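You operate a simulated robot arm through the tools that you are given. There is no shell and no other tool. Be economical: measure what you need, move in short steps, check, and stop when the job is done.

You are at the controls of a simulated robot arm. One attempt, no reset.

## Task
Take the grey housing from the green mark on the long table and leave it on the tray lane of the long table. Then fetch the red block and set it on the top of the short table. Then take the teal housing on the top of the wooden bench and put it away on the black mat. Then put the blue filter from the top of the dark bench on the top of the wooden bench. Then take the closed beige housing and leave it in the large black bin. Then take the little carton from the top of the dark bench and put it on top of the checked plate. Then open the upper drawer, fetch the marked beige housing and set it in the inside of the upper drawer, then shut the drawer. Then take the long black housing on the top of the grey table and put it away on the top of the loading table. Then take the orange filter and put it on the grey sheet. Then take the grey-striped block from the top of the green-topped table and leave it on the third corner wall shelf from the top. Then open the lower desk drawer. Do these in the order given. Set down upright: grey-striped block.

Only the result counts: the job must be done as asked and must still hold three seconds after the hand-in. Knocking over, shifting, dropping, spilling or breaking anything else fails it. Flat cloth is picked up by pressing the open fingertips on it (5 to 10 N) and closing them slowly along it; thin cloth reads only 2 to 8 mm in the jaws.

## Robot
A 6-joint arm with a fingered hand on a trunk, on a base that drives. Base frame: it is fixed to the floor where the robot stands at the start and does not move with it; the origin is under the middle of the robot, x ahead of it, y to its left, z up; the surface under the hand at the start is at about z = 0.85. Units: m, rad, N and s.
With the tool pointing down near the work surface it reaches from about 0.38 to 0.82 m from the robot's upright axis, wherever it stands. Its first joint turns from -2.897 to 2.897 rad. Places, roughly: black mat (45x24 cm) [0.54, -4.4, 0.9]; blue filter [-6.75, -3.5, 1]; checked plate (15x11x4 cm) [-6.7, -4, 0.9]; closed beige housing [-6.75, -3.5, 1]; grey housing [0.5, 0, 0.75]; grey sheet (40x16x1 cm) [-5.2, -1.1, 1.1]; grey-striped block (7x3x4 cm) [-1.6, -9.3, 0.9]; inside of the upper drawer [-6.9, -2.6, 0.7]; large black bin (22x26x10 cm) [-6.8, -3.8, 0.9]; little carton [-6.75, -4.25, 1]; long black housing [-6.25, -6.25, 0.75]; lower desk drawer [-8.8, -2.1, 0.7]; marked beige housing [-6.75, -4.5, 1]; orange filter [-8.75, -4.25, 1]; red block (7x3x3 cm) [-1.6, -0.4, 0.9]; teal housing [-6.75, -2.75, 1]; third corner wall shelf [0.7, -9.6, 0.9]; top of the loading table [-0.8, -6.8, 0.9]; top of the short table (34x18 cm) [-2.52, -3.42, 0.9]; top of the wooden bench [-7, -2.3, 0.9]; tray lane of the long table (24x48 cm) [0.54, -2.24, 0.84]; upper drawer [-6.8, -2.6, 0.7]. Payload 4 kg.
The tool frame sits at the grasp point between the pads (the TCP): z along the fingers, y along the line on which they close. The tips reach 0.02 m beyond it. The gripper opens to 0.14 m. The gripper's body begins 0.054 m behind the TCP. The gripper is a hand of 3 fingers: y runs from the thumb to the fingers, the wrist lies at [0, 0, -0.215] in the tool frame.
Orientation is that of the tool frame in the base frame, as a unit quaternion [x, y, z, w]. With the fingers straight down and closing along the base's y, the tool's x points along the base's -x, its y along +y and its z along -z.

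## Interface
- The arm moves only by the tool step_arm. Its argument "plan" is a list that holds one entry, the list of rows, each a list of 6 numbers: the shift along the base's x, y, z in cm, then the turn, a rotation vector about the base's x, y, z in rad. In form: [[[tx, ty, tz, ax, ay, az], ...]]. A call has 1 to 12 rows; each row is the pose to reach, as a shift and turn from the pose commanded when the call began. A row lasts 0.2 s, in which the tool goes at most 0.05 m and 0.15 rad; a call with a longer step from one row to the next is refused whole. A pose out of reach is approached as far as the arm can. The call stops where the force on the tool passes 40 N (or 10 N more than at its start, if that is more) or the arm is blocked; 0.2 s more then pass. In this call time passes only in rows, and 0.2 s behind the last. It gives the time, the measured TCP pose, the force on the tool (base axes), the opening and the grip force at its end, in the units of the frame above (readings bear some noise), with the torque about the TCP (base axes, N m) and any sound that the robot's microphone picked up.
- Cameras (640 x 400 px; columns grow to the right, rows downward): "scene" is now at [0.0498, 0.1344, 1.5164]; the picture's right is [-0.64, -0.77, 0.00], its down [-0.57, 0.47, -0.68] and it looks along [0.52, -0.43, -0.74] (base axes); focal length 275 px, centre (320, 200). "wrist" rides on the gripper at [0.074, -0.043, -0.079] in the tool frame; the picture's right is [0.50, 0.87, 0.00], its down [-0.59, 0.34, -0.73] and it looks along [-0.64, 0.37, 0.68] (tool axes); focal length 275 px, centre (320, 200). There is no depth. A picture from a camera that has moved, and an enlarged one, comes with that camera's place and axes in the base frame and with its lens. The place of the scene camera against the robot may be out by one fixed shift of up to 0.025 m in any direction.
- camera(camera): a new picture of that camera. The clock stands still meanwhile.
- move_column(by): slides the trunk up (or, below 0, down) by that many m; the arm and the scene camera ride with it, the base frame stays. It gives what a move gives, with no picture.
- base_move(legs): drives the robot by 1 to 6 legs, each [ahead, left, turn to the left] in m, m and rad, along the robot's own axes; the way and the turn of a leg run together, so that a leg with both is an arc; at most 1.5 m and 3.142 rad a leg. The arm and the cameras ride along, it lands a little off, and it stops where it bumps. It gives what a move gives.
- move_fingers(finger1, finger2, thumb_bend): sets how far each is bent, from 0 (flat) to 1 (curled in); at 0.3 the hand is open as for a grip, at 0.7 the pads meet at the TCP. One left out holds its place. A second passes; each finger stops where it meets its share of the squeeze, and holds until it gets a number again. It is the only way to open and close the hand. It gives what a move gives, with no picture; readings hold the bend of each and the force on the fingers (four entries, about 0 where the hand has none), thumb and palm.
- pan_tilt(pan, tilt): turns the head with the scene camera to pan (to the left, within 2.094 rad either way) and tilt (down, from -0.506 to 1.204), counted from straight ahead of the robot. It gives what a move gives.
- zoom(camera, box): a new picture of the part [left, top, right, bottom] of that camera's present view, enlarged. The clock stands still meanwhile.
- hand_in(): hands the job in; it is judged then, once.

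Go step by step. Nothing tells you exact positions but the pictures and the camera data: compare them with the known pose of the tool, close in by small moves and look again before you grip or let go. The budget is 556 turns and 342 pictures, counting those below and the enlarged ones. Unless the task says otherwise, let go and move clear before handing in, and close with one line.

The tools are called after ">>>" as a command line: name --argument value ..., lists and objects as JSON in quotes. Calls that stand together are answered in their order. step_arm: Moves the arm, as the interface text tells. Its arguments: {"type":"object","properties":{"plan":{"type":"array","items":{"type":"array","items":{"type":"array","items":{"type":"number"}}}}},"required":["plan"]} The other tools are called the same way: move_column (by) slides the trunk up or down; move_fingers (finger1, finger2, thumb_bend) moves the fingers one by one; base_move (legs) drives the base; pan_tilt (pan, tilt) turns the head that bears the scene camera; camera (camera) takes a picture; zoom (camera, box) takes an enlarged picture of a part of a camera's view; hand_in () hands the job in.

At the start:

```text
time_s: 0.0
tool_pos: [0.4817, -0.0795, 1.0845]
tool_rot: [0.0, 1.0, 0.0, 0.0]
force: [0.2, -0.1, -0.4]
torque: [0.02, -0.03, 0.02]
opening: 0.1397
grip_force: 0.1
shape: jaw
bend: [0.3, 0.3, 0.3]
finger forces: [0.1, 0.1, 0.0, 0.1, 0.1, 0.1]
trunk travel left (down, up): [-0.125, 0.465]
robot x, y, heading: [-0.002, -0.0033, -0.0]
head pan, tilt: [-0.698, 0.829]
```

scene: 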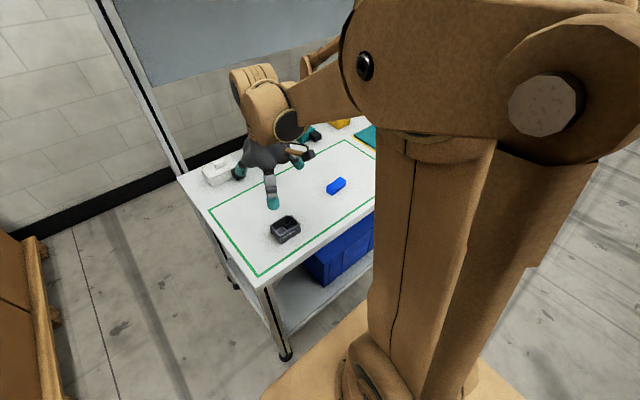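
wrist: 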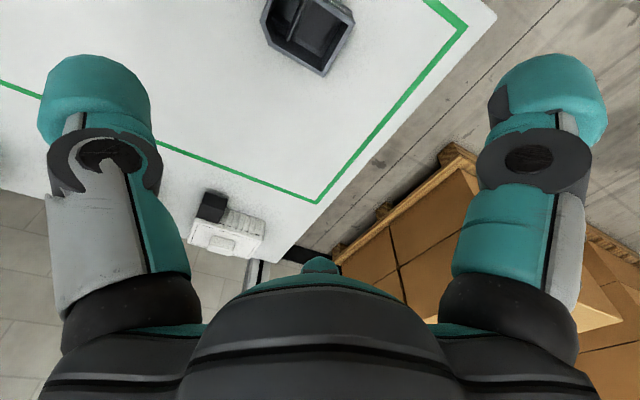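

I see a dark-grey open housing on the long table near [0.49, -0.09, 0.86], almost under the hand. I'll look closer before I move.

>>> zoom --camera "scene" --box '[180, 110, 400, 280]'

>>> pan_tilt --pan 0 --tilt 0.8

>>> camera --camera "scene"

>>> pan_tilt --pan -1.5 --tilt 0.5

>>> camera --camera "scene"

```text
2.35 times, centred on (290, 195) of scene
camera zoom: at [0.0498, 0.1344, 1.5164], right [-0.64, -0.77, 0.0], down [-0.57, 0.47, -0.68], along [0.52, -0.43, -0.74], focal length 647 px, centre (391, 212)
```

zoom: 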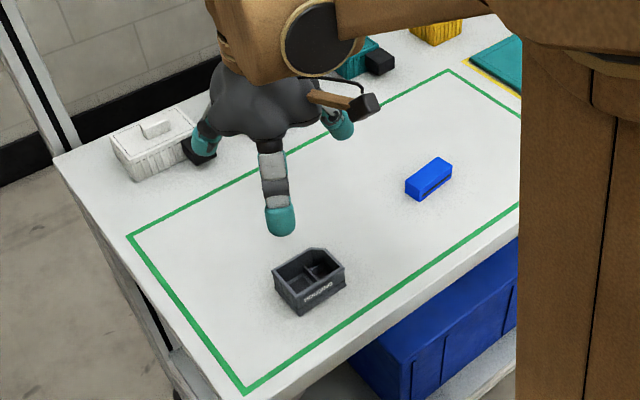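

```text
time_s: 1.1
tool_pos: [0.4804, -0.0798, 1.086]
tool_rot: [0.0, 1.0, -0.001, 0.0]
force: [0.2, -0.3, -0.1]
torque: [0.02, -0.03, 0.0]
opening: 0.14
grip_force: 0.0
shape: jaw
bend: [0.3, 0.3, 0.3]
finger forces: [0.0, 0.1, 0.1, 0.0, 0.0, 0.1]
trunk travel left (down, up): [-0.125, 0.465]
robot x, y, heading: [-0.0004, -0.001, -0.0]
head pan, tilt: [0.0, 0.799]
```

```text
338 pictures are left
camera scene: at [0.0698, 0.1852, 1.5188], right [0.0, -1.0, 0.0], down [-0.72, 0.0, -0.7], along [0.7, 0.0, -0.72], focal length 275 px, centre (320, 200)
```

scene: 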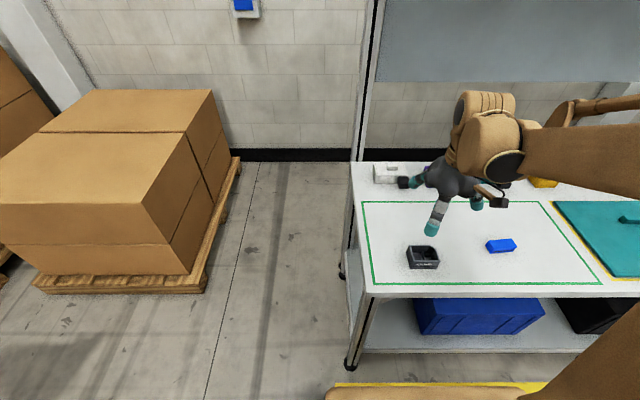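

```text
time_s: 2.7
tool_pos: [0.481, -0.0799, 1.0861]
tool_rot: [0.0, 1.0, 0.0, 0.0]
force: [1.0, -0.4, -0.3]
torque: [0.0, 0.02, -0.05]
opening: 0.1398
grip_force: 0.2
shape: jaw
bend: [0.3, 0.3, 0.3]
finger forces: [0.1, 0.0, 0.0, 0.1, 0.0, 0.0]
trunk travel left (down, up): [-0.125, 0.465]
robot x, y, heading: [0.0008, 0.0002, -0.002]
head pan, tilt: [-1.499, 0.499]
```

```text
337 pictures are left
camera scene: at [-0.0043, 0.0945, 1.5447], right [-1.0, -0.07, 0.0], down [-0.03, 0.48, -0.88], along [0.06, -0.88, -0.48], focal length 275 px, centre (320, 200)
```

scene: 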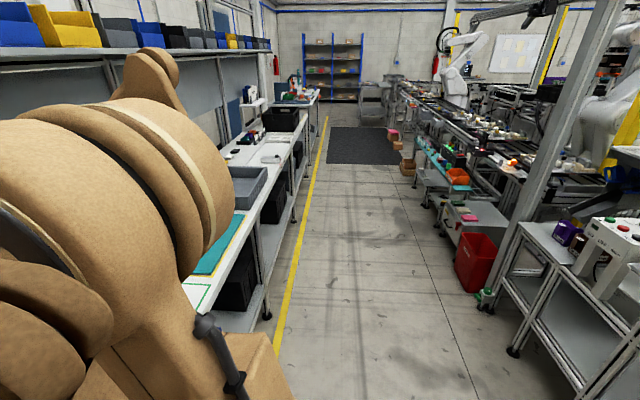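

The grey housing sits around [0.485, -0.095], roughly 9 cm along y. I'll lower the hand part way above it and check with the wrist camera.

>>> step_arm --plan '[[[0, -0.5, -4, 0, 0, 0], [0.3, -1.3, -8, 0, 0, 0], [0.3, -1.5, -12, 0, 0, 0]]]'

>>> camera --camera "wrist"

>>> pan_tilt --pan -0.2 --tilt 0.8

>>> zoom --camera "scene" --box '[240, 140, 480, 290]'

```text
time_s: 3.5
tool_pos: [0.4866, -0.0954, 0.9663]
tool_rot: [0.0, 1.0, 0.0, -0.001]
force: [0.6, -0.2, -0.6]
torque: [-0.03, 0.03, -0.01]
opening: 0.1396
grip_force: 0.0
shape: jaw
bend: [0.3, 0.3, 0.3]
finger forces: [0.1, 0.1, 0.1, 0.0, 0.1, 0.0]
trunk travel left (down, up): [-0.125, 0.465]
robot x, y, heading: [-0.0025, 0.0014, -0.001]
head pan, tilt: [-1.499, 0.499]
```

```text
336 pictures are left
camera wrist: at [0.4111, -0.1372, 1.0422], right [-0.5, 0.87, 0.0], down [0.59, 0.34, 0.73], along [0.64, 0.37, -0.68], focal length 275 px, centre (320, 200)
```

wrist: 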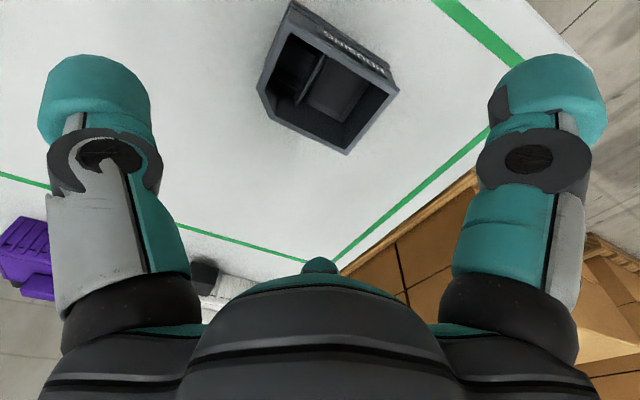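

```text
time_s: 4.9
tool_pos: [0.4858, -0.0945, 0.9664]
tool_rot: [0.0, 1.0, -0.001, -0.001]
force: [-0.4, -0.6, -0.1]
torque: [-0.02, 0.01, 0.0]
opening: 0.1398
grip_force: 0.0
shape: jaw
bend: [0.3, 0.3, 0.3]
finger forces: [0.1, 0.1, 0.1, 0.0, 0.0, 0.0]
trunk travel left (down, up): [-0.125, 0.465]
robot x, y, heading: [-0.0014, 0.0015, 0.002]
head pan, tilt: [-0.201, 0.799]
```

```text
2.67 times, centred on (360, 215) of scene
camera zoom: at [0.0682, 0.1691, 1.5188], right [-0.2, -0.98, 0.0], down [-0.7, 0.14, -0.7], along [0.68, -0.14, -0.72], focal length 733 px, centre (213, 160)
```

zoom: 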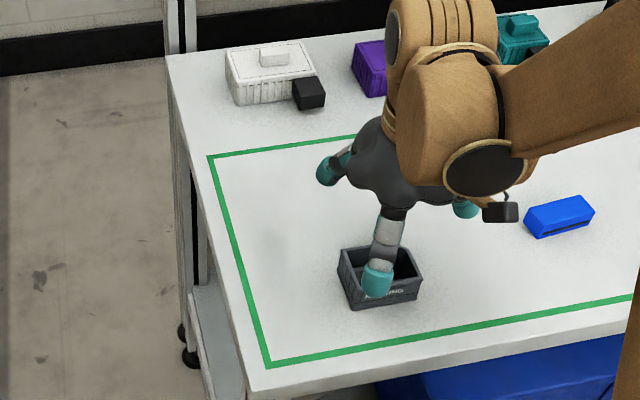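

The housing measures about 7 cm (y) by 5 cm (x), with its rim at 0.89 and the table at 0.85. The hand's three fingers are radial. I'll descend over its centre at [0.477, -0.095] and look before closing.

>>> step_arm --plan '[[[-0.8, 0, -3, 0, 0, 0], [-0.8, 0, -6, 0, 0, 0], [-0.8, 0, -8.2, 0, 0, 0]]]'

>>> camera --camera "wrist"

>>> zoom --camera "scene" --box '[240, 140, 480, 290]'

```text
time_s: 5.7
tool_pos: [0.4753, -0.0952, 0.8826]
tool_rot: [0.0, 1.0, 0.0, 0.0]
force: [-0.7, -0.5, 0.5]
torque: [0.0, -0.03, 0.01]
opening: 0.1401
grip_force: 0.0
shape: jaw
bend: [0.3, 0.3, 0.3]
finger forces: [0.1, 0.0, 0.0, 0.0, 0.0, 0.1]
trunk travel left (down, up): [-0.125, 0.465]
robot x, y, heading: [-0.0021, -0.0023, -0.001]
head pan, tilt: [-0.201, 0.799]
```

```text
334 pictures are left
camera wrist: at [0.4008, -0.137, 0.9596], right [-0.5, 0.87, 0.0], down [0.59, 0.34, 0.73], along [0.64, 0.37, -0.68], focal length 275 px, centre (320, 200)
```

wrist: 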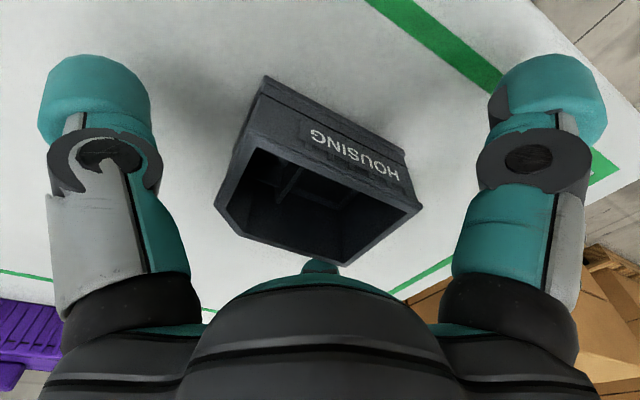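

```text
2.67 times, centred on (360, 215) of scene
camera zoom: at [0.0686, 0.1691, 1.5188], right [-0.2, -0.98, 0.0], down [-0.7, 0.14, -0.7], along [0.68, -0.14, -0.72], focal length 733 px, centre (213, 160)
```

zoom: 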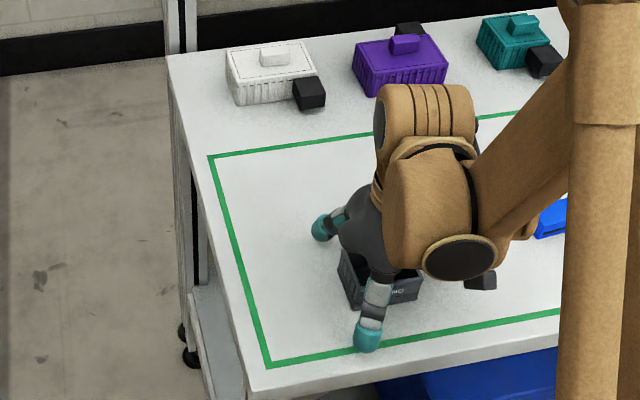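

The housing is centred between the fingers, so I'll close the hand.

>>> move_fingers --finger1 0.7 --finger2 0.7 --thumb_bend 0.7

>>> camera --camera "wrist"

```text
time_s: 6.7
tool_pos: [0.4745, -0.0942, 0.8823]
tool_rot: [0.0, 1.0, 0.0, 0.0]
force: [0.1, 1.1, -1.4]
torque: [0.0, -0.01, -0.02]
opening: 0.0406
grip_force: 18.4
shape: fingers
bend: [0.54, 0.52, 0.63]
finger forces: [10.1, 13.4, 0.0, 0.1, 14.6, 0.0]
trunk travel left (down, up): [-0.125, 0.465]
robot x, y, heading: [0.0024, -0.0026, -0.001]
head pan, tilt: [-0.201, 0.799]
```

```text
332 pictures are left
camera wrist: at [0.4007, -0.137, 0.9599], right [-0.5, 0.87, 0.0], down [0.59, 0.34, 0.73], along [0.64, 0.37, -0.68], focal length 275 px, centre (320, 200)
```

wrist: 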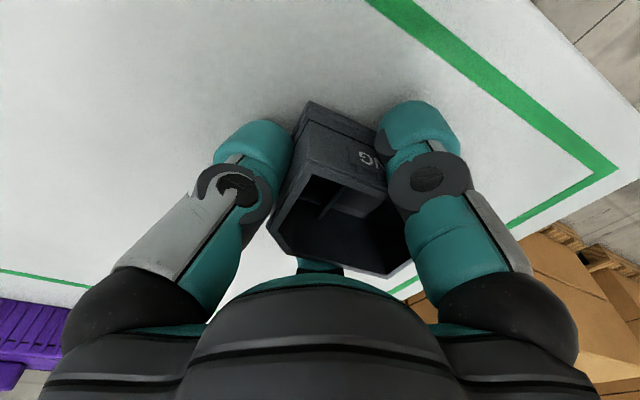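

It's gripped at about 18 N. I'll lift it, then drive along the table towards the tray lane.

>>> step_arm --plan '[[[0, 0, 3, 0, 0, 0], [0, 0, 7, 0, 0, 0], [0, 0, 11, 0, 0, 0], [0, 0, 15, 0, 0, 0], [0, 0, 19, 0, 0, 0]]]'

>>> pan_tilt --pan -1.2 --tilt 0.6

>>> camera --camera "wrist"

>>> camera --camera "scene"

```text
time_s: 7.9
tool_pos: [0.4757, -0.092, 1.0742]
tool_rot: [0.0, 1.0, 0.0, 0.0]
force: [0.5, -0.6, -1.1]
torque: [-0.02, 0.01, -0.02]
opening: 0.0402
grip_force: 19.0
shape: fingers
bend: [0.54, 0.52, 0.63]
finger forces: [10.1, 13.1, 0.0, 0.0, 14.2, 0.0]
trunk travel left (down, up): [-0.125, 0.465]
robot x, y, heading: [0.0042, -0.001, -0.0]
head pan, tilt: [-0.201, 0.799]
```

```text
time_s: 9.2
tool_pos: [0.4758, -0.0914, 1.0735]
tool_rot: [-0.001, 1.0, 0.0, 0.0]
force: [0.1, 0.6, -1.9]
torque: [-0.04, 0.0, -0.02]
opening: 0.0401
grip_force: 18.6
shape: fingers
bend: [0.54, 0.52, 0.63]
finger forces: [10.2, 13.1, 0.0, 0.1, 14.2, 0.0]
trunk travel left (down, up): [-0.125, 0.465]
robot x, y, heading: [0.0, 0.0021, -0.002]
head pan, tilt: [-1.201, 0.6]
```

```text
331 pictures are left
camera wrist: at [0.4013, -0.135, 1.1505], right [-0.5, 0.87, 0.0], down [0.59, 0.34, 0.73], along [0.64, 0.37, -0.68], focal length 275 px, centre (320, 200)
```

wrist: 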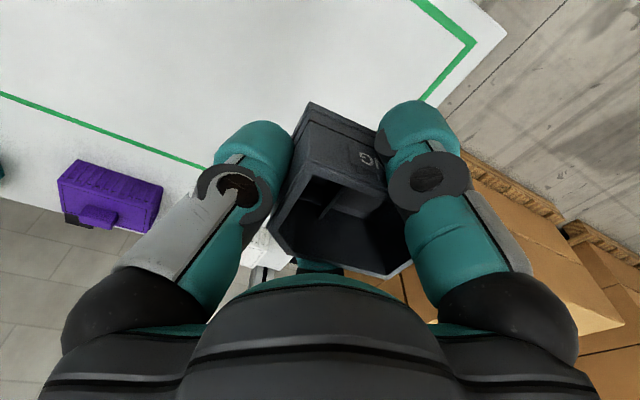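

```text
330 pictures are left
camera scene: at [0.0212, 0.1029, 1.5356], right [-0.93, -0.36, 0.0], down [-0.2, 0.53, -0.82], along [0.3, -0.77, -0.57], focal length 275 px, centre (320, 200)
```

scene: 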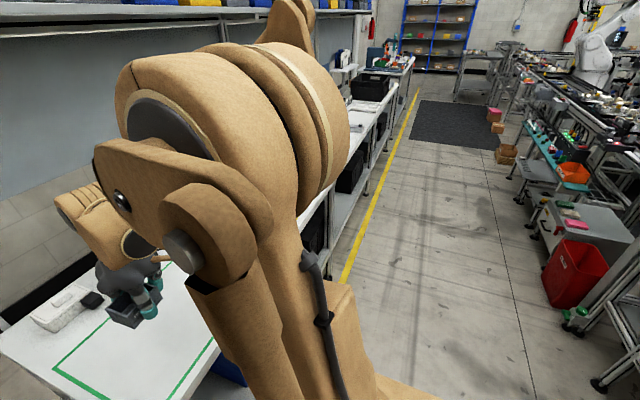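

The path along the table looks free. I'll raise the trunk for clearance and drive part of the way sideways (to -y), then look.

>>> move_column --by 0.2

>>> base_move --legs '[[0, -1.2, 0]]'

>>> pan_tilt --pan -0.7 --tilt 0.7

>>> camera --camera "scene"

```text
time_s: 11.4
tool_pos: [0.476, -0.092, 1.2735]
tool_rot: [0.0, 1.0, 0.0, 0.0]
force: [-0.9, -0.8, -1.1]
torque: [-0.01, -0.01, 0.02]
opening: 0.0403
grip_force: 19.1
shape: fingers
bend: [0.54, 0.52, 0.63]
finger forces: [10.2, 13.1, 0.0, 0.1, 13.9, 0.0]
trunk travel left (down, up): [-0.325, 0.265]
robot x, y, heading: [-0.0005, -0.0019, 0.002]
head pan, tilt: [-1.201, 0.6]
```

```text
time_s: 17.5
tool_pos: [0.4856, -1.2873, 1.2729]
tool_rot: [-0.007, 1.0, 0.0, -0.001]
force: [0.0, 0.3, -0.8]
torque: [-0.05, -0.01, 0.03]
opening: 0.0402
grip_force: 18.7
shape: fingers
bend: [0.54, 0.52, 0.63]
finger forces: [10.1, 13.1, 0.1, 0.0, 14.1, 0.0]
trunk travel left (down, up): [-0.325, 0.265]
robot x, y, heading: [0.0071, -1.1982, 0.012]
head pan, tilt: [-1.201, 0.6]
```

```text
time_s: 18.4
tool_pos: [0.4848, -1.2861, 1.2732]
tool_rot: [-0.006, 1.0, 0.0, 0.0]
force: [0.8, -0.2, -1.1]
torque: [-0.03, 0.0, 0.01]
opening: 0.0403
grip_force: 18.4
shape: fingers
bend: [0.54, 0.52, 0.63]
finger forces: [10.0, 13.1, 0.0, 0.0, 14.1, 0.0]
trunk travel left (down, up): [-0.325, 0.265]
robot x, y, heading: [0.0065, -1.2015, 0.016]
head pan, tilt: [-0.7, 0.7]
```

```text
329 pictures are left
camera scene: at [0.06, -1.0699, 1.727], right [-0.64, -0.77, 0.0], down [-0.5, 0.41, -0.76], along [0.59, -0.49, -0.64], focal length 275 px, centre (320, 200)
```

scene: 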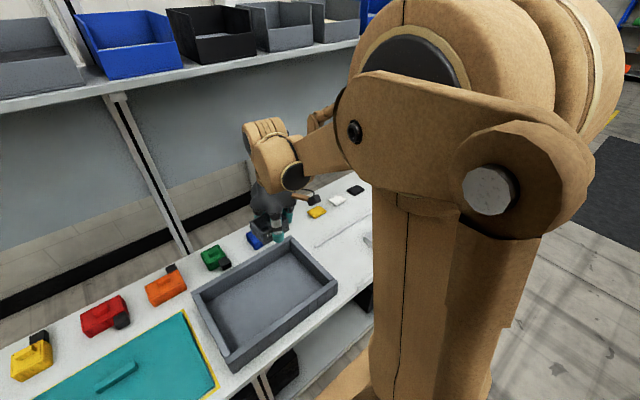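

A grey tray is passing below at y ≈ -1.25, but the tray lane should be near y ≈ -2.24. I'll drive on and look there.

>>> base_move --legs '[[0, -0.75, 0]]'

>>> camera --camera "scene"

```text
time_s: 22.4
tool_pos: [0.4973, -2.0312, 1.2732]
tool_rot: [-0.01, 1.0, 0.0, -0.001]
force: [-0.1, 0.0, 0.5]
torque: [-0.01, 0.04, -0.01]
opening: 0.0403
grip_force: 19.0
shape: fingers
bend: [0.54, 0.52, 0.63]
finger forces: [10.2, 13.1, 0.0, 0.0, 14.3, 0.0]
trunk travel left (down, up): [-0.325, 0.265]
robot x, y, heading: [0.0149, -1.9497, 0.02]
head pan, tilt: [-0.7, 0.7]
```

```text
328 pictures are left
camera scene: at [0.071, -1.8171, 1.7271], right [-0.63, -0.78, 0.0], down [-0.5, 0.41, -0.76], along [0.59, -0.48, -0.64], focal length 275 px, centre (320, 200)
```

scene: 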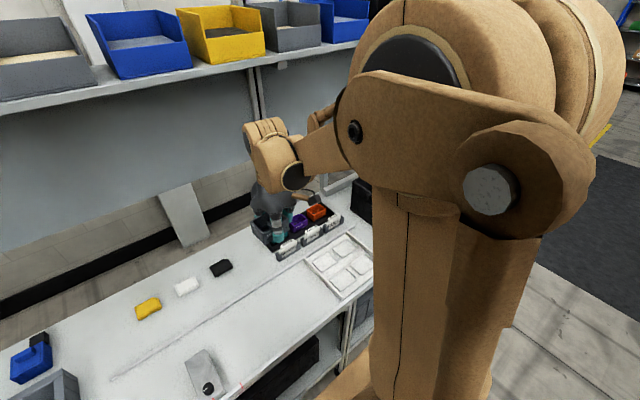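

There's a white four-recess tray near [0.52, -2.28]. I'll drive level with it and look properly before choosing a spot.

>>> base_move --legs '[[0, -0.45, -0.02]]'

>>> pan_tilt --pan -0.1 --tilt 0.85

>>> camera --camera "scene"

>>> camera --camera "wrist"

```text
time_s: 25.1
tool_pos: [0.4981, -2.4861, 1.2731]
tool_rot: [0.001, 1.0, -0.001, 0.0]
force: [0.2, -0.3, -0.7]
torque: [-0.03, 0.0, -0.04]
opening: 0.0404
grip_force: 18.7
shape: fingers
bend: [0.54, 0.52, 0.63]
finger forces: [10.1, 13.1, 0.0, 0.1, 14.3, 0.1]
trunk travel left (down, up): [-0.325, 0.265]
robot x, y, heading: [0.0235, -2.3934, -0.005]
head pan, tilt: [-0.7, 0.7]
```

```text
time_s: 26.1
tool_pos: [0.4992, -2.4868, 1.2738]
tool_rot: [0.002, 1.0, 0.001, 0.0]
force: [-0.1, -0.4, -1.1]
torque: [-0.04, 0.01, 0.01]
opening: 0.0403
grip_force: 18.4
shape: fingers
bend: [0.54, 0.52, 0.63]
finger forces: [10.0, 13.1, 0.0, 0.0, 14.1, 0.0]
trunk travel left (down, up): [-0.325, 0.265]
robot x, y, heading: [0.0182, -2.3938, -0.001]
head pan, tilt: [-0.099, 0.85]
```

```text
327 pictures are left
camera scene: at [0.0907, -2.2152, 1.7148], right [-0.1, -0.99, 0.0], down [-0.75, 0.08, -0.66], along [0.66, -0.07, -0.75], focal length 275 px, centre (320, 200)
```

scene: 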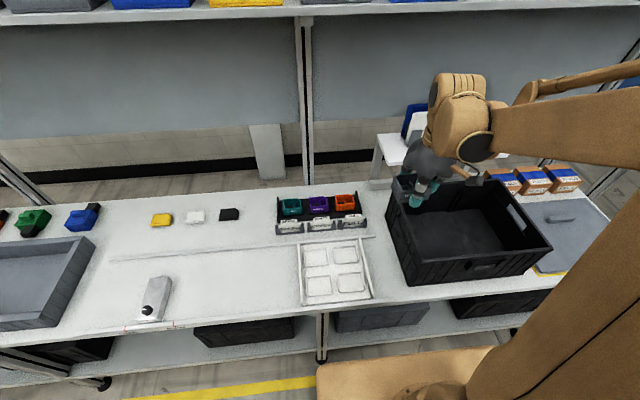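

```text
326 pictures are left
camera wrist: at [0.4236, -2.5291, 1.3507], right [-0.5, 0.87, 0.0], down [0.59, 0.34, 0.73], along [0.64, 0.36, -0.68], focal length 275 px, centre (320, 200)
```

wrist: 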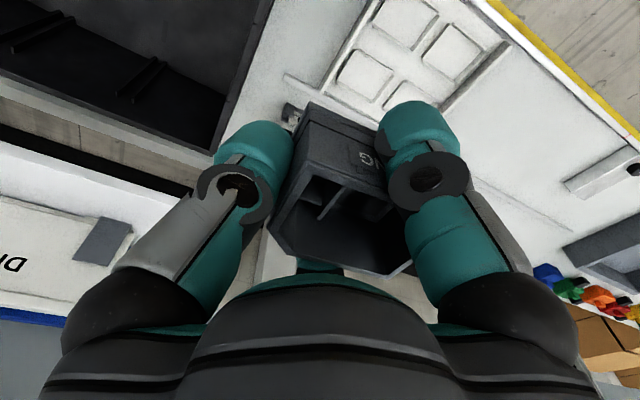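

The white 23×23 cm tray lies at x .42–.65, y -2.19…-2.42, with a rail line along x ≈ .65. I'll zoom in on the lane markings to pick a free spot.

>>> zoom --camera "scene" --box '[90, 190, 410, 340]'

```text
2.00 times, centred on (250, 265) of scene
camera zoom: at [0.0907, -2.2152, 1.7148], right [-0.1, -0.99, 0.0], down [-0.75, 0.08, -0.66], along [0.66, -0.07, -0.75], focal length 550 px, centre (460, 70)
```

zoom: 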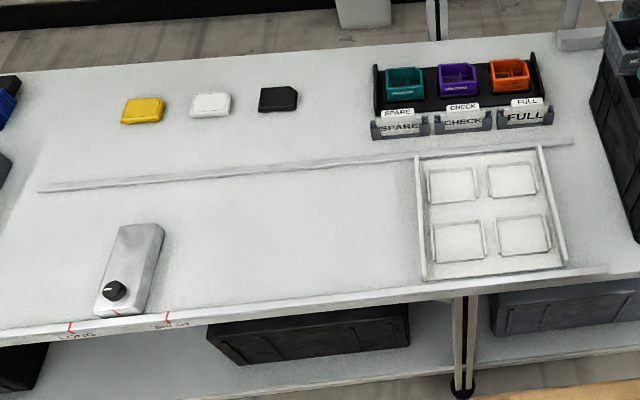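

The lane runs between the two rails, and its stretch left of the white tray is empty. I'll set the housing at about [0.535, -2.11], clear of the tray.

>>> base_move --legs '[[0, 0.375, 0]]'

>>> move_column --by -0.2

>>> pan_tilt --pan -0.1 --tilt 0.75

>>> camera --camera "scene"

>>> camera --camera "wrist"

```text
time_s: 28.5
tool_pos: [0.4999, -2.1203, 1.2719]
tool_rot: [0.002, 1.0, -0.001, 0.0]
force: [0.0, -0.2, -0.5]
torque: [-0.09, 0.02, 0.01]
opening: 0.0403
grip_force: 18.3
shape: fingers
bend: [0.54, 0.52, 0.63]
finger forces: [10.1, 13.1, 0.0, 0.1, 14.1, 0.1]
trunk travel left (down, up): [-0.325, 0.265]
robot x, y, heading: [0.0233, -2.0277, -0.002]
head pan, tilt: [-0.099, 0.85]
```

```text
time_s: 30.6
tool_pos: [0.4996, -2.1207, 1.0735]
tool_rot: [0.001, 1.0, 0.0, 0.0]
force: [-0.7, 0.5, -1.7]
torque: [0.0, 0.01, 0.0]
opening: 0.0403
grip_force: 19.1
shape: fingers
bend: [0.54, 0.52, 0.63]
finger forces: [10.2, 13.1, 0.0, 0.1, 14.1, 0.0]
trunk travel left (down, up): [-0.125, 0.465]
robot x, y, heading: [0.0224, -2.0255, -0.005]
head pan, tilt: [-0.099, 0.85]
```

```text
time_s: 31.3
tool_pos: [0.5001, -2.1215, 1.0736]
tool_rot: [0.002, 1.0, 0.001, 0.0]
force: [-0.6, -0.9, -0.9]
torque: [-0.05, -0.01, -0.01]
opening: 0.0402
grip_force: 19.0
shape: fingers
bend: [0.54, 0.52, 0.63]
finger forces: [10.1, 13.1, 0.0, 0.0, 14.1, 0.0]
trunk travel left (down, up): [-0.125, 0.465]
robot x, y, heading: [0.0259, -2.0317, -0.001]
head pan, tilt: [-0.099, 0.75]
```

```text
324 pictures are left
camera scene: at [0.0965, -1.8514, 1.5227], right [-0.1, -0.99, 0.0], down [-0.68, 0.07, -0.73], along [0.73, -0.08, -0.68], focal length 275 px, centre (320, 200)
```

scene: 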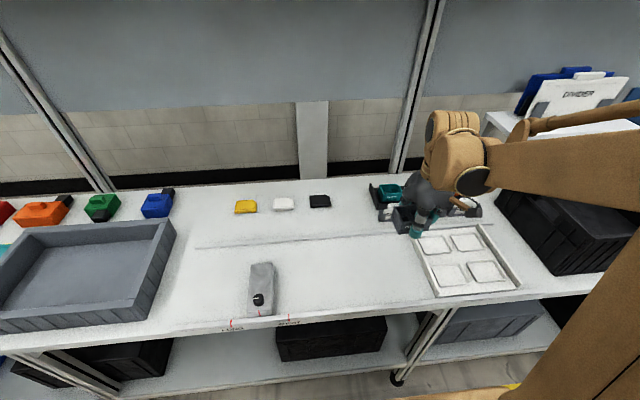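

```text
323 pictures are left
camera wrist: at [0.4251, -2.1647, 1.1507], right [-0.5, 0.87, 0.0], down [0.59, 0.34, 0.73], along [0.64, 0.36, -0.68], focal length 275 px, centre (320, 200)
```

wrist: 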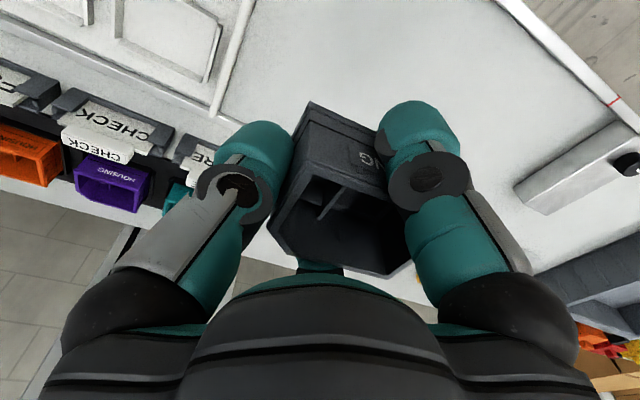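

The tray's edge is at y = -2.187, so I'll shift 3 cm to +y to leave the thumb room. Then I'll lower the housing to about 2 cm above the table.

>>> step_arm --plan '[[[2, 3, -3, 0, 0, 0], [2.5, 3, -7, 0, 0, 0], [2.5, 3, -11, 0, 0, 0], [2.5, 3, -15, 0, 0, 0], [2.5, 3, -17, 0, 0, 0], [2.5, 3, -18, 0, 0, 0]]]'

>>> camera --camera "wrist"

>>> zoom --camera "scene" --box '[300, 150, 540, 300]'

```text
time_s: 32.7
tool_pos: [0.5235, -2.0926, 0.894]
tool_rot: [0.002, 1.0, -0.001, 0.001]
force: [0.2, 0.9, -0.6]
torque: [-0.01, 0.02, 0.0]
opening: 0.0401
grip_force: 17.6
shape: fingers
bend: [0.54, 0.52, 0.63]
finger forces: [10.1, 12.7, 0.0, 0.0, 13.9, 0.0]
trunk travel left (down, up): [-0.125, 0.465]
robot x, y, heading: [0.0236, -2.029, -0.001]
head pan, tilt: [-0.099, 0.75]
```

```text
322 pictures are left
camera wrist: at [0.4495, -2.1353, 0.9709], right [-0.5, 0.87, 0.0], down [0.59, 0.34, 0.73], along [0.64, 0.36, -0.68], focal length 275 px, centre (320, 200)
```

wrist: 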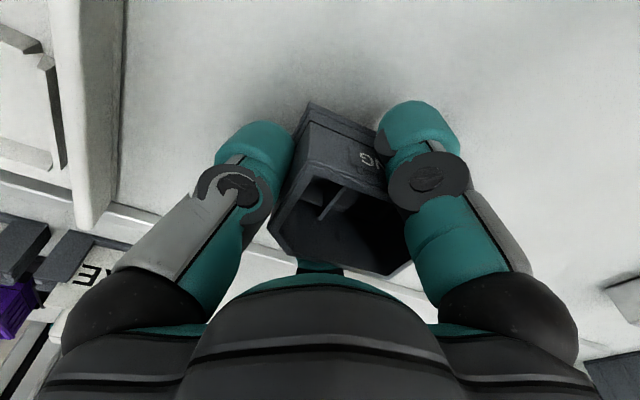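

```text
2.67 times, centred on (420, 225) of scene
camera zoom: at [0.0967, -1.8514, 1.5228], right [-0.1, -0.99, 0.0], down [-0.68, 0.07, -0.73], along [0.73, -0.08, -0.68], focal length 733 px, centre (53, 133)
```

zoom: 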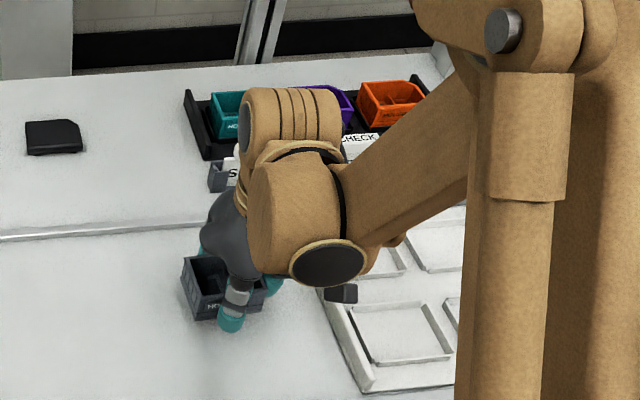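

Now I'll lower it gently to contact.

>>> step_arm --plan '[[[0, 0, -0.4, 0, 0, 0], [0, 0, -0.7, 0, 0, 0], [0, 0, -1.0, 0, 0, 0], [0, 0, -1.2, 0, 0, 0]]]'

```text
time_s: 33.7
tool_pos: [0.5238, -2.0927, 0.8811]
tool_rot: [0.002, 1.0, 0.0, 0.001]
force: [0.0, 0.8, -2.1]
torque: [-0.03, -0.04, -0.01]
opening: 0.0401
grip_force: 18.2
shape: fingers
bend: [0.54, 0.52, 0.63]
finger forces: [9.9, 12.7, 0.0, 0.0, 14.0, 0.0]
trunk travel left (down, up): [-0.125, 0.465]
robot x, y, heading: [0.0242, -2.0242, -0.003]
head pan, tilt: [-0.099, 0.75]
```

>>> step_arm --plan '[[[0, 0, -0.2, 0, 0, 0], [0, 0, -0.4, 0, 0, 0]]]'

>>> camera --camera "wrist"

```text
time_s: 34.3
tool_pos: [0.5247, -2.092, 0.8773]
tool_rot: [0.002, 1.0, 0.0, 0.0]
force: [2.8, -2.8, 14.0]
torque: [0.08, -0.01, 0.01]
opening: 0.0393
grip_force: 21.3
shape: fingers
bend: [0.55, 0.52, 0.63]
finger forces: [11.2, 15.3, 0.1, 0.0, 15.7, 0.0]
trunk travel left (down, up): [-0.125, 0.465]
robot x, y, heading: [0.0251, -2.0309, -0.004]
head pan, tilt: [-0.099, 0.75]
```

```text
320 pictures are left
camera wrist: at [0.449, -2.1346, 0.9554], right [-0.5, 0.87, 0.0], down [0.59, 0.34, 0.73], along [0.64, 0.36, -0.68], focal length 275 px, centre (320, 200)
```

wrist: 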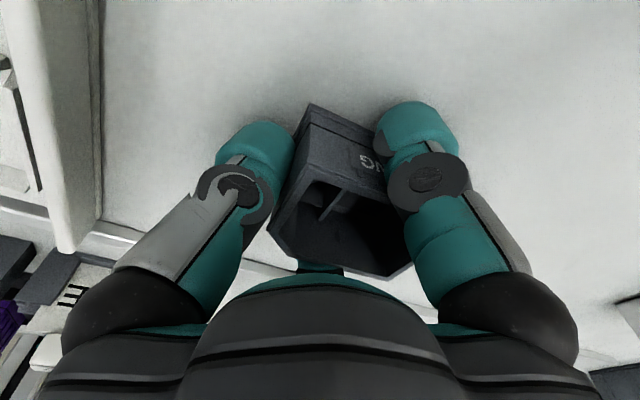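

Contact is made at 14 N, so the housing is down. I'll open moderately and rise.

>>> move_fingers --finger1 0.4 --finger2 0.4 --thumb_bend 0.42

>>> step_arm --plan '[[[0, 0, 2, 0, 0, 0], [0, 0, 5, 0, 0, 0], [0, 0, 9, 0, 0, 0], [0, 0, 13, 0, 0, 0], [0, 0, 18, 0, 0, 0]]]'

>>> zoom --camera "scene" --box '[240, 150, 560, 320]'

```text
time_s: 35.3
tool_pos: [0.5233, -2.0904, 0.878]
tool_rot: [0.002, 1.0, 0.0, 0.001]
force: [8.2, -4.3, 33.7]
torque: [0.61, 1.13, -0.01]
opening: 0.0733
grip_force: 16.3
shape: fingers
bend: [0.48, 0.4, 0.42]
finger forces: [32.9, 0.0, 0.1, 0.1, 0.1, 0.0]
trunk travel left (down, up): [-0.125, 0.465]
robot x, y, heading: [0.0267, -2.0254, -0.002]
head pan, tilt: [-0.099, 0.75]
```

```text
time_s: 36.5
tool_pos: [0.5246, -2.0927, 1.0599]
tool_rot: [0.002, 1.0, 0.0, 0.0]
force: [0.2, 0.2, -0.1]
torque: [0.04, 0.0, 0.01]
opening: 0.0916
grip_force: 0.0
shape: fingers
bend: [0.4, 0.4, 0.42]
finger forces: [0.0, 0.0, 0.0, 0.1, 0.0, 0.0]
trunk travel left (down, up): [-0.125, 0.465]
robot x, y, heading: [0.024, -2.0292, -0.0]
head pan, tilt: [-0.099, 0.75]
```

```text
2.00 times, centred on (400, 235) of scene
camera zoom: at [0.0957, -1.8513, 1.5228], right [-0.1, -0.99, 0.0], down [-0.68, 0.07, -0.73], along [0.73, -0.08, -0.68], focal length 550 px, centre (160, 130)
```

zoom: 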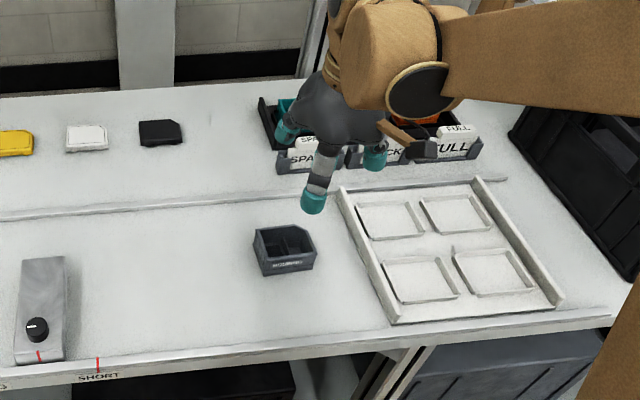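

The housing stands upright on the lane at about [0.53, -2.08]. Next is the red block at around [-1.6, -0.4], behind me, so I'll raise the trunk and look round.

>>> move_column --by 0.25

>>> pan_tilt --pan -2.09 --tilt 0.5

>>> camera --camera "scene"

>>> pan_tilt --pan 2.09 --tilt 0.5

>>> camera --camera "scene"

```text
time_s: 39.1
tool_pos: [0.5242, -2.0926, 1.3099]
tool_rot: [0.002, 1.0, 0.0, 0.0]
force: [0.0, 1.2, -0.5]
torque: [-0.03, -0.01, 0.03]
opening: 0.0917
grip_force: 0.1
shape: fingers
bend: [0.4, 0.4, 0.42]
finger forces: [0.0, 0.0, 0.0, 0.1, 0.1, 0.1]
trunk travel left (down, up): [-0.375, 0.215]
robot x, y, heading: [0.0237, -2.0302, -0.0]
head pan, tilt: [-0.099, 0.75]
```

```text
time_s: 41.0
tool_pos: [0.5249, -2.0922, 1.3081]
tool_rot: [0.002, 1.0, 0.0, -0.001]
force: [0.1, -0.2, -0.1]
torque: [-0.01, 0.02, 0.02]
opening: 0.0914
grip_force: 0.0
shape: fingers
bend: [0.4, 0.4, 0.42]
finger forces: [0.0, 0.1, 0.1, 0.1, 0.0, 0.1]
trunk travel left (down, up): [-0.375, 0.215]
robot x, y, heading: [0.0225, -2.0313, -0.004]
head pan, tilt: [-2.089, 0.499]
```

```text
318 pictures are left
camera scene: at [-0.0312, -1.9218, 1.7948], right [-0.87, 0.5, 0.0], down [0.24, 0.42, -0.88], along [-0.44, -0.76, -0.48], focal length 275 px, centre (320, 200)
```

scene: 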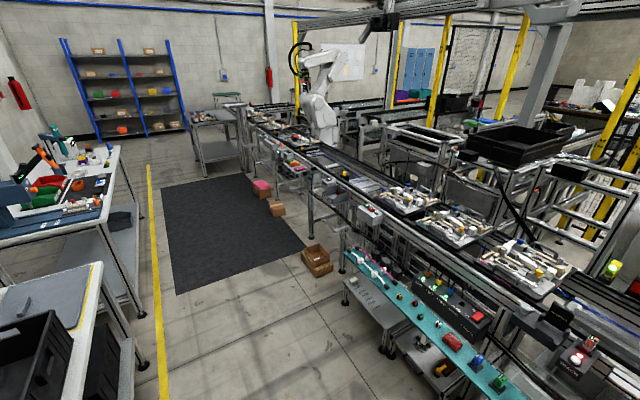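

```text
time_s: 44.4
tool_pos: [0.5239, -2.0924, 1.3091]
tool_rot: [0.002, 1.0, 0.0, -0.001]
force: [0.1, -0.4, 1.2]
torque: [-0.01, 0.02, -0.02]
opening: 0.0915
grip_force: 0.1
shape: fingers
bend: [0.4, 0.4, 0.42]
finger forces: [0.0, 0.0, 0.1, 0.0, 0.0, 0.0]
trunk travel left (down, up): [-0.375, 0.215]
robot x, y, heading: [0.0248, -2.0287, -0.005]
head pan, tilt: [2.089, 0.499]
```

```text
317 pictures are left
camera scene: at [-0.0307, -1.7637, 1.7947], right [0.87, 0.49, 0.0], down [0.24, -0.42, -0.88], along [-0.43, 0.76, -0.48], focal length 275 px, centre (320, 200)
```

scene: 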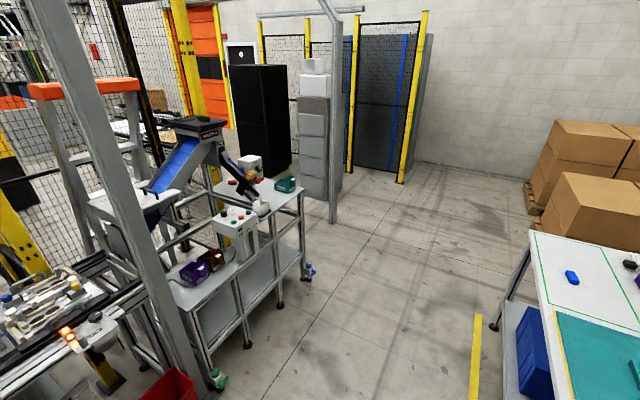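

The station around [-1.6, -0.4] is the table with the chute. I'll zoom in there.

>>> zoom --camera "scene" --box '[130, 100, 330, 300]'

>>> zoom --camera "scene" --box '[200, 130, 310, 220]'

```text
2.00 times, centred on (230, 200) of scene
camera zoom: at [-0.0307, -1.7637, 1.7947], right [0.87, 0.49, 0.0], down [0.24, -0.42, -0.88], along [-0.43, 0.76, -0.48], focal length 550 px, centre (500, 200)
```

zoom: 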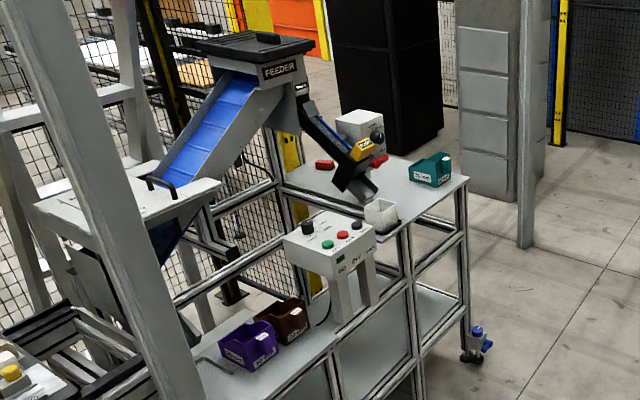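

```text
4.44 times, centred on (255, 175) of scene
camera zoom: at [-0.0307, -1.7637, 1.7947], right [0.87, 0.49, 0.0], down [0.24, -0.42, -0.88], along [-0.43, 0.76, -0.48], focal length 1221 px, centre (609, 311)
```

zoom: 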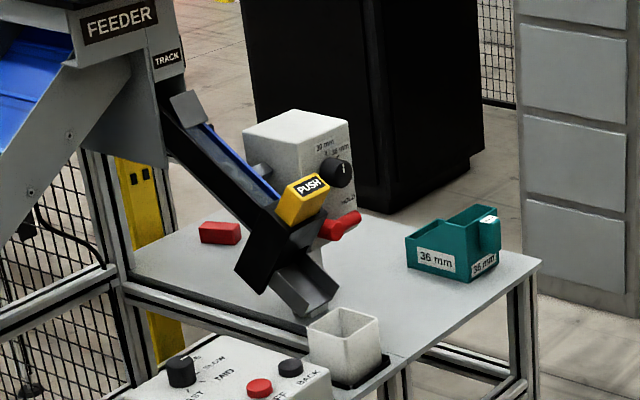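

The red block is at about [-1.59, -0.40] on the feeder table, which spans y -0.65…-0.2 with its front edge at x -1.05. The +y side is open floor, so I'll go round to that corner with the arm held high.

>>> base_move --legs '[[-0.17, 0, 0], [0, 1.4, 0], [0, 0.65, 0], [0, 0, -2.2]]'

>>> pan_tilt --pan 0.0 --tilt 0.5

>>> camera --camera "scene"

```text
time_s: 60.8
tool_pos: [-0.4576, -0.3625, 1.3082]
tool_rot: [0.887, 0.462, 0.001, 0.001]
force: [0.6, -0.4, -0.4]
torque: [0.0, 0.02, 0.02]
opening: 0.0912
grip_force: 0.1
shape: fingers
bend: [0.4, 0.4, 0.42]
finger forces: [0.1, 0.0, 0.0, 0.1, 0.0, 0.0]
trunk travel left (down, up): [-0.375, 0.215]
robot x, y, heading: [-0.1212, 0.0126, -2.176]
head pan, tilt: [2.089, 0.499]
```

```text
time_s: 62.7
tool_pos: [-0.4585, -0.3621, 1.3086]
tool_rot: [0.887, 0.463, 0.001, 0.0]
force: [-0.5, -0.7, 0.6]
torque: [-0.04, 0.04, 0.02]
opening: 0.0915
grip_force: 0.0
shape: fingers
bend: [0.4, 0.4, 0.42]
finger forces: [0.1, 0.1, 0.1, 0.0, 0.0, 0.0]
trunk travel left (down, up): [-0.375, 0.215]
robot x, y, heading: [-0.1193, 0.0113, -2.181]
head pan, tilt: [0.0, 0.499]
```

```text
314 pictures are left
camera scene: at [0.0028, -0.1604, 1.7947], right [-0.82, 0.57, 0.0], down [0.27, 0.39, -0.88], along [-0.5, -0.72, -0.48], focal length 275 px, centre (320, 200)
```

scene: 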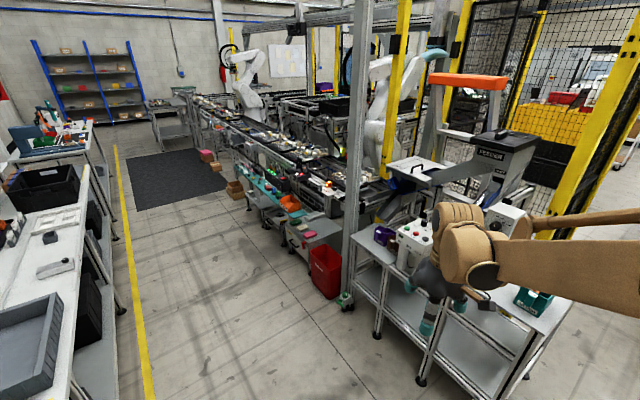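

I'll pan right to view the feeder table without the arm in the way.

>>> pan_tilt --pan -0.75 --tilt 0.5

>>> camera --camera "scene"

```text
time_s: 63.8
tool_pos: [-0.4586, -0.3621, 1.31]
tool_rot: [0.887, 0.462, 0.001, 0.0]
force: [-0.1, 0.9, -0.1]
torque: [0.0, -0.02, -0.04]
opening: 0.0915
grip_force: 0.1
shape: fingers
bend: [0.4, 0.4, 0.42]
finger forces: [0.1, 0.0, 0.1, 0.1, 0.0, 0.0]
trunk travel left (down, up): [-0.375, 0.215]
robot x, y, heading: [-0.1215, 0.0127, -2.179]
head pan, tilt: [-0.75, 0.499]
```

```text
313 pictures are left
camera scene: at [-0.0342, -0.105, 1.7947], right [-0.21, 0.98, 0.0], down [0.47, 0.1, -0.88], along [-0.86, -0.18, -0.48], focal length 275 px, centre (320, 200)
```

scene: 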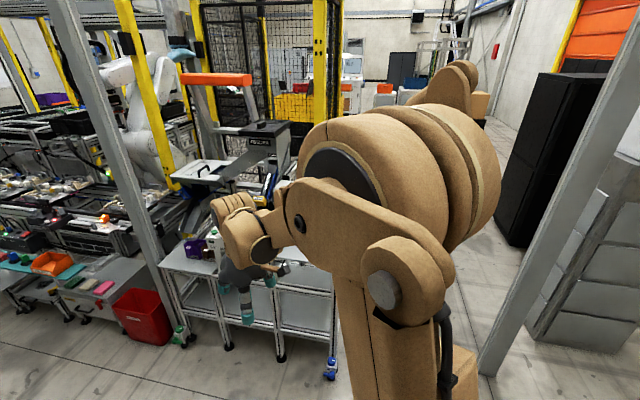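

The path to the +y side of the table is clear; a post stands at about [-1.25, 0.75]. I'll move there in two parts.

>>> base_move --legs '[[0.25, -0.65, 0]]'

>>> pan_tilt --pan -0.2 --tilt 0.8

>>> camera --camera "scene"

>>> camera --camera "wrist"

```text
time_s: 67.7
tool_pos: [-1.1507, -0.1827, 1.309]
tool_rot: [0.888, 0.46, 0.0, 0.001]
force: [-0.4, -0.2, 0.0]
torque: [-0.02, -0.03, -0.03]
opening: 0.0915
grip_force: 0.1
shape: fingers
bend: [0.4, 0.4, 0.42]
finger forces: [0.0, 0.0, 0.1, 0.0, 0.1, 0.0]
trunk travel left (down, up): [-0.375, 0.215]
robot x, y, heading: [-0.8125, 0.19, -2.185]
head pan, tilt: [-0.75, 0.499]
```

```text
time_s: 68.7
tool_pos: [-1.1503, -0.1832, 1.3079]
tool_rot: [0.887, 0.461, 0.0, 0.0]
force: [0.2, 0.2, 0.3]
torque: [-0.01, 0.01, 0.02]
opening: 0.0921
grip_force: 0.0
shape: fingers
bend: [0.4, 0.4, 0.42]
finger forces: [0.0, 0.1, 0.0, 0.1, 0.0, 0.0]
trunk travel left (down, up): [-0.375, 0.215]
robot x, y, heading: [-0.8097, 0.1912, -2.183]
head pan, tilt: [-0.201, 0.799]
```

```text
312 pictures are left
camera scene: at [-0.694, 0.0375, 1.7688], right [-0.69, 0.73, 0.0], down [0.52, 0.49, -0.7], along [-0.51, -0.48, -0.72], focal length 275 px, centre (320, 200)
```

scene: 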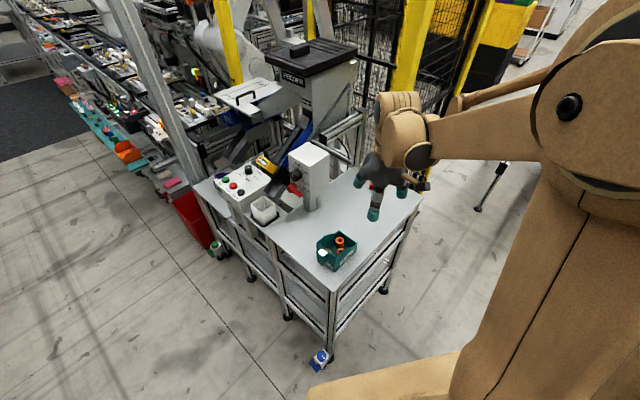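

```text
311 pictures are left
camera wrist: at [-1.1428, -0.0974, 1.3865], right [1.0, -0.09, 0.0], down [-0.06, -0.68, 0.73], along [-0.07, -0.73, -0.68], focal length 275 px, centre (320, 200)
```

wrist: 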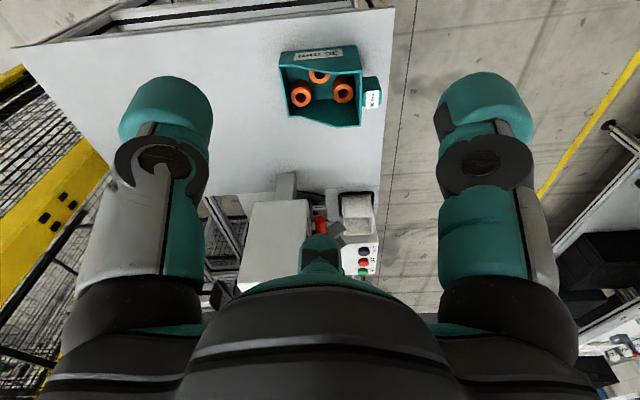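

The tabletop spans x -1.05…-1.67 and y -0.65…-0.23. The block is hidden behind the hand in both views, so I'll move on to about [-1.15, 0.22] and look again.

>>> base_move --legs '[[0.17, -0.3, 0]]'

>>> camera --camera "scene"

>>> camera --camera "wrist"

```text
time_s: 70.9
tool_pos: [-1.4892, -0.1509, 1.3099]
tool_rot: [0.885, 0.465, 0.0, 0.001]
force: [-0.4, -0.9, 0.1]
torque: [0.01, -0.02, -0.01]
opening: 0.0916
grip_force: 0.0
shape: fingers
bend: [0.4, 0.4, 0.42]
finger forces: [0.1, 0.0, 0.1, 0.0, 0.0, 0.1]
trunk travel left (down, up): [-0.375, 0.215]
robot x, y, heading: [-1.1512, 0.2201, -2.173]
head pan, tilt: [-0.201, 0.799]
```

```text
310 pictures are left
camera scene: at [-1.0361, 0.0708, 1.7689], right [-0.69, 0.72, 0.0], down [0.52, 0.5, -0.7], along [-0.5, -0.48, -0.72], focal length 275 px, centre (320, 200)
```

scene: 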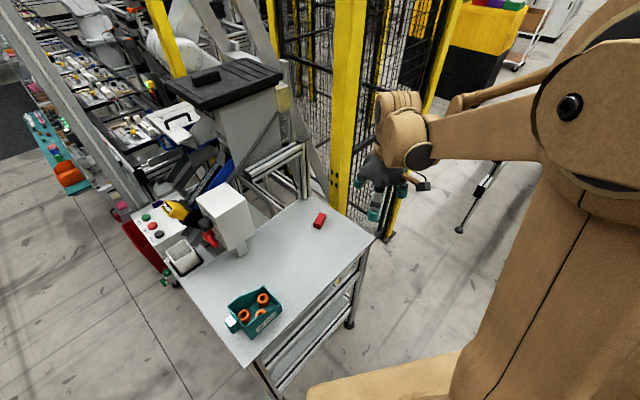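

```text
309 pictures are left
camera wrist: at [-1.4837, -0.0671, 1.3863], right [1.0, -0.08, 0.0], down [-0.06, -0.68, 0.73], along [-0.06, -0.73, -0.68], focal length 275 px, centre (320, 200)
```

wrist: 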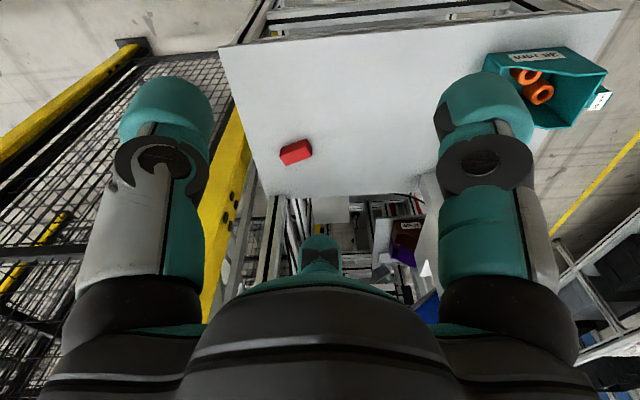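

Both cameras agree: the red block is at about [-1.562, -0.43], top at 0.90. I'll shift the base 10 cm closer, bring the hand over the block and turn the thumb axis along its length.

>>> base_move --legs '[[0.06, -0.085, 0]]'

>>> move_column --by -0.15

>>> zoom --camera "scene" --box '[250, 160, 410, 260]'

```text
time_s: 72.1
tool_pos: [-1.5961, -0.1523, 1.3076]
tool_rot: [0.886, 0.464, 0.0, 0.0]
force: [-0.2, -0.3, 0.1]
torque: [0.02, -0.04, 0.01]
opening: 0.0916
grip_force: 0.0
shape: fingers
bend: [0.4, 0.4, 0.42]
finger forces: [0.0, 0.0, 0.0, 0.0, 0.0, 0.0]
trunk travel left (down, up): [-0.375, 0.215]
robot x, y, heading: [-1.2595, 0.2253, -2.181]
head pan, tilt: [-0.201, 0.799]
```

```text
time_s: 73.9
tool_pos: [-1.5932, -0.1523, 1.1591]
tool_rot: [0.886, 0.463, 0.001, -0.001]
force: [0.7, 0.7, -0.4]
torque: [0.01, 0.0, -0.01]
opening: 0.0915
grip_force: 0.0
shape: fingers
bend: [0.4, 0.4, 0.42]
finger forces: [0.0, 0.0, 0.0, 0.0, 0.1, 0.0]
trunk travel left (down, up): [-0.225, 0.365]
robot x, y, heading: [-1.2561, 0.2199, -2.178]
head pan, tilt: [-0.201, 0.799]
```

```text
4.00 times, centred on (330, 210) of scene
camera zoom: at [-1.1392, 0.0696, 1.6189], right [-0.69, 0.72, 0.0], down [0.52, 0.5, -0.7], along [-0.5, -0.48, -0.72], focal length 1099 px, centre (280, 160)
```

zoom: 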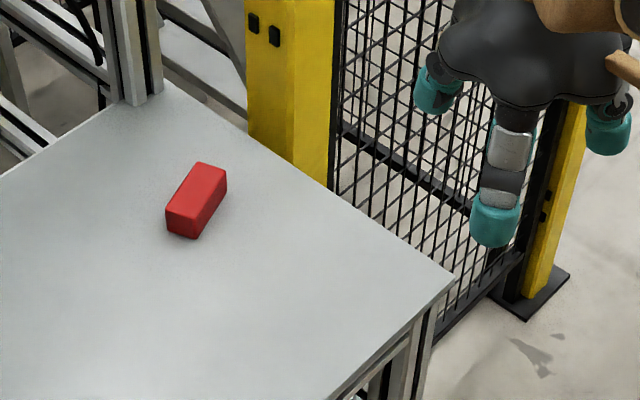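

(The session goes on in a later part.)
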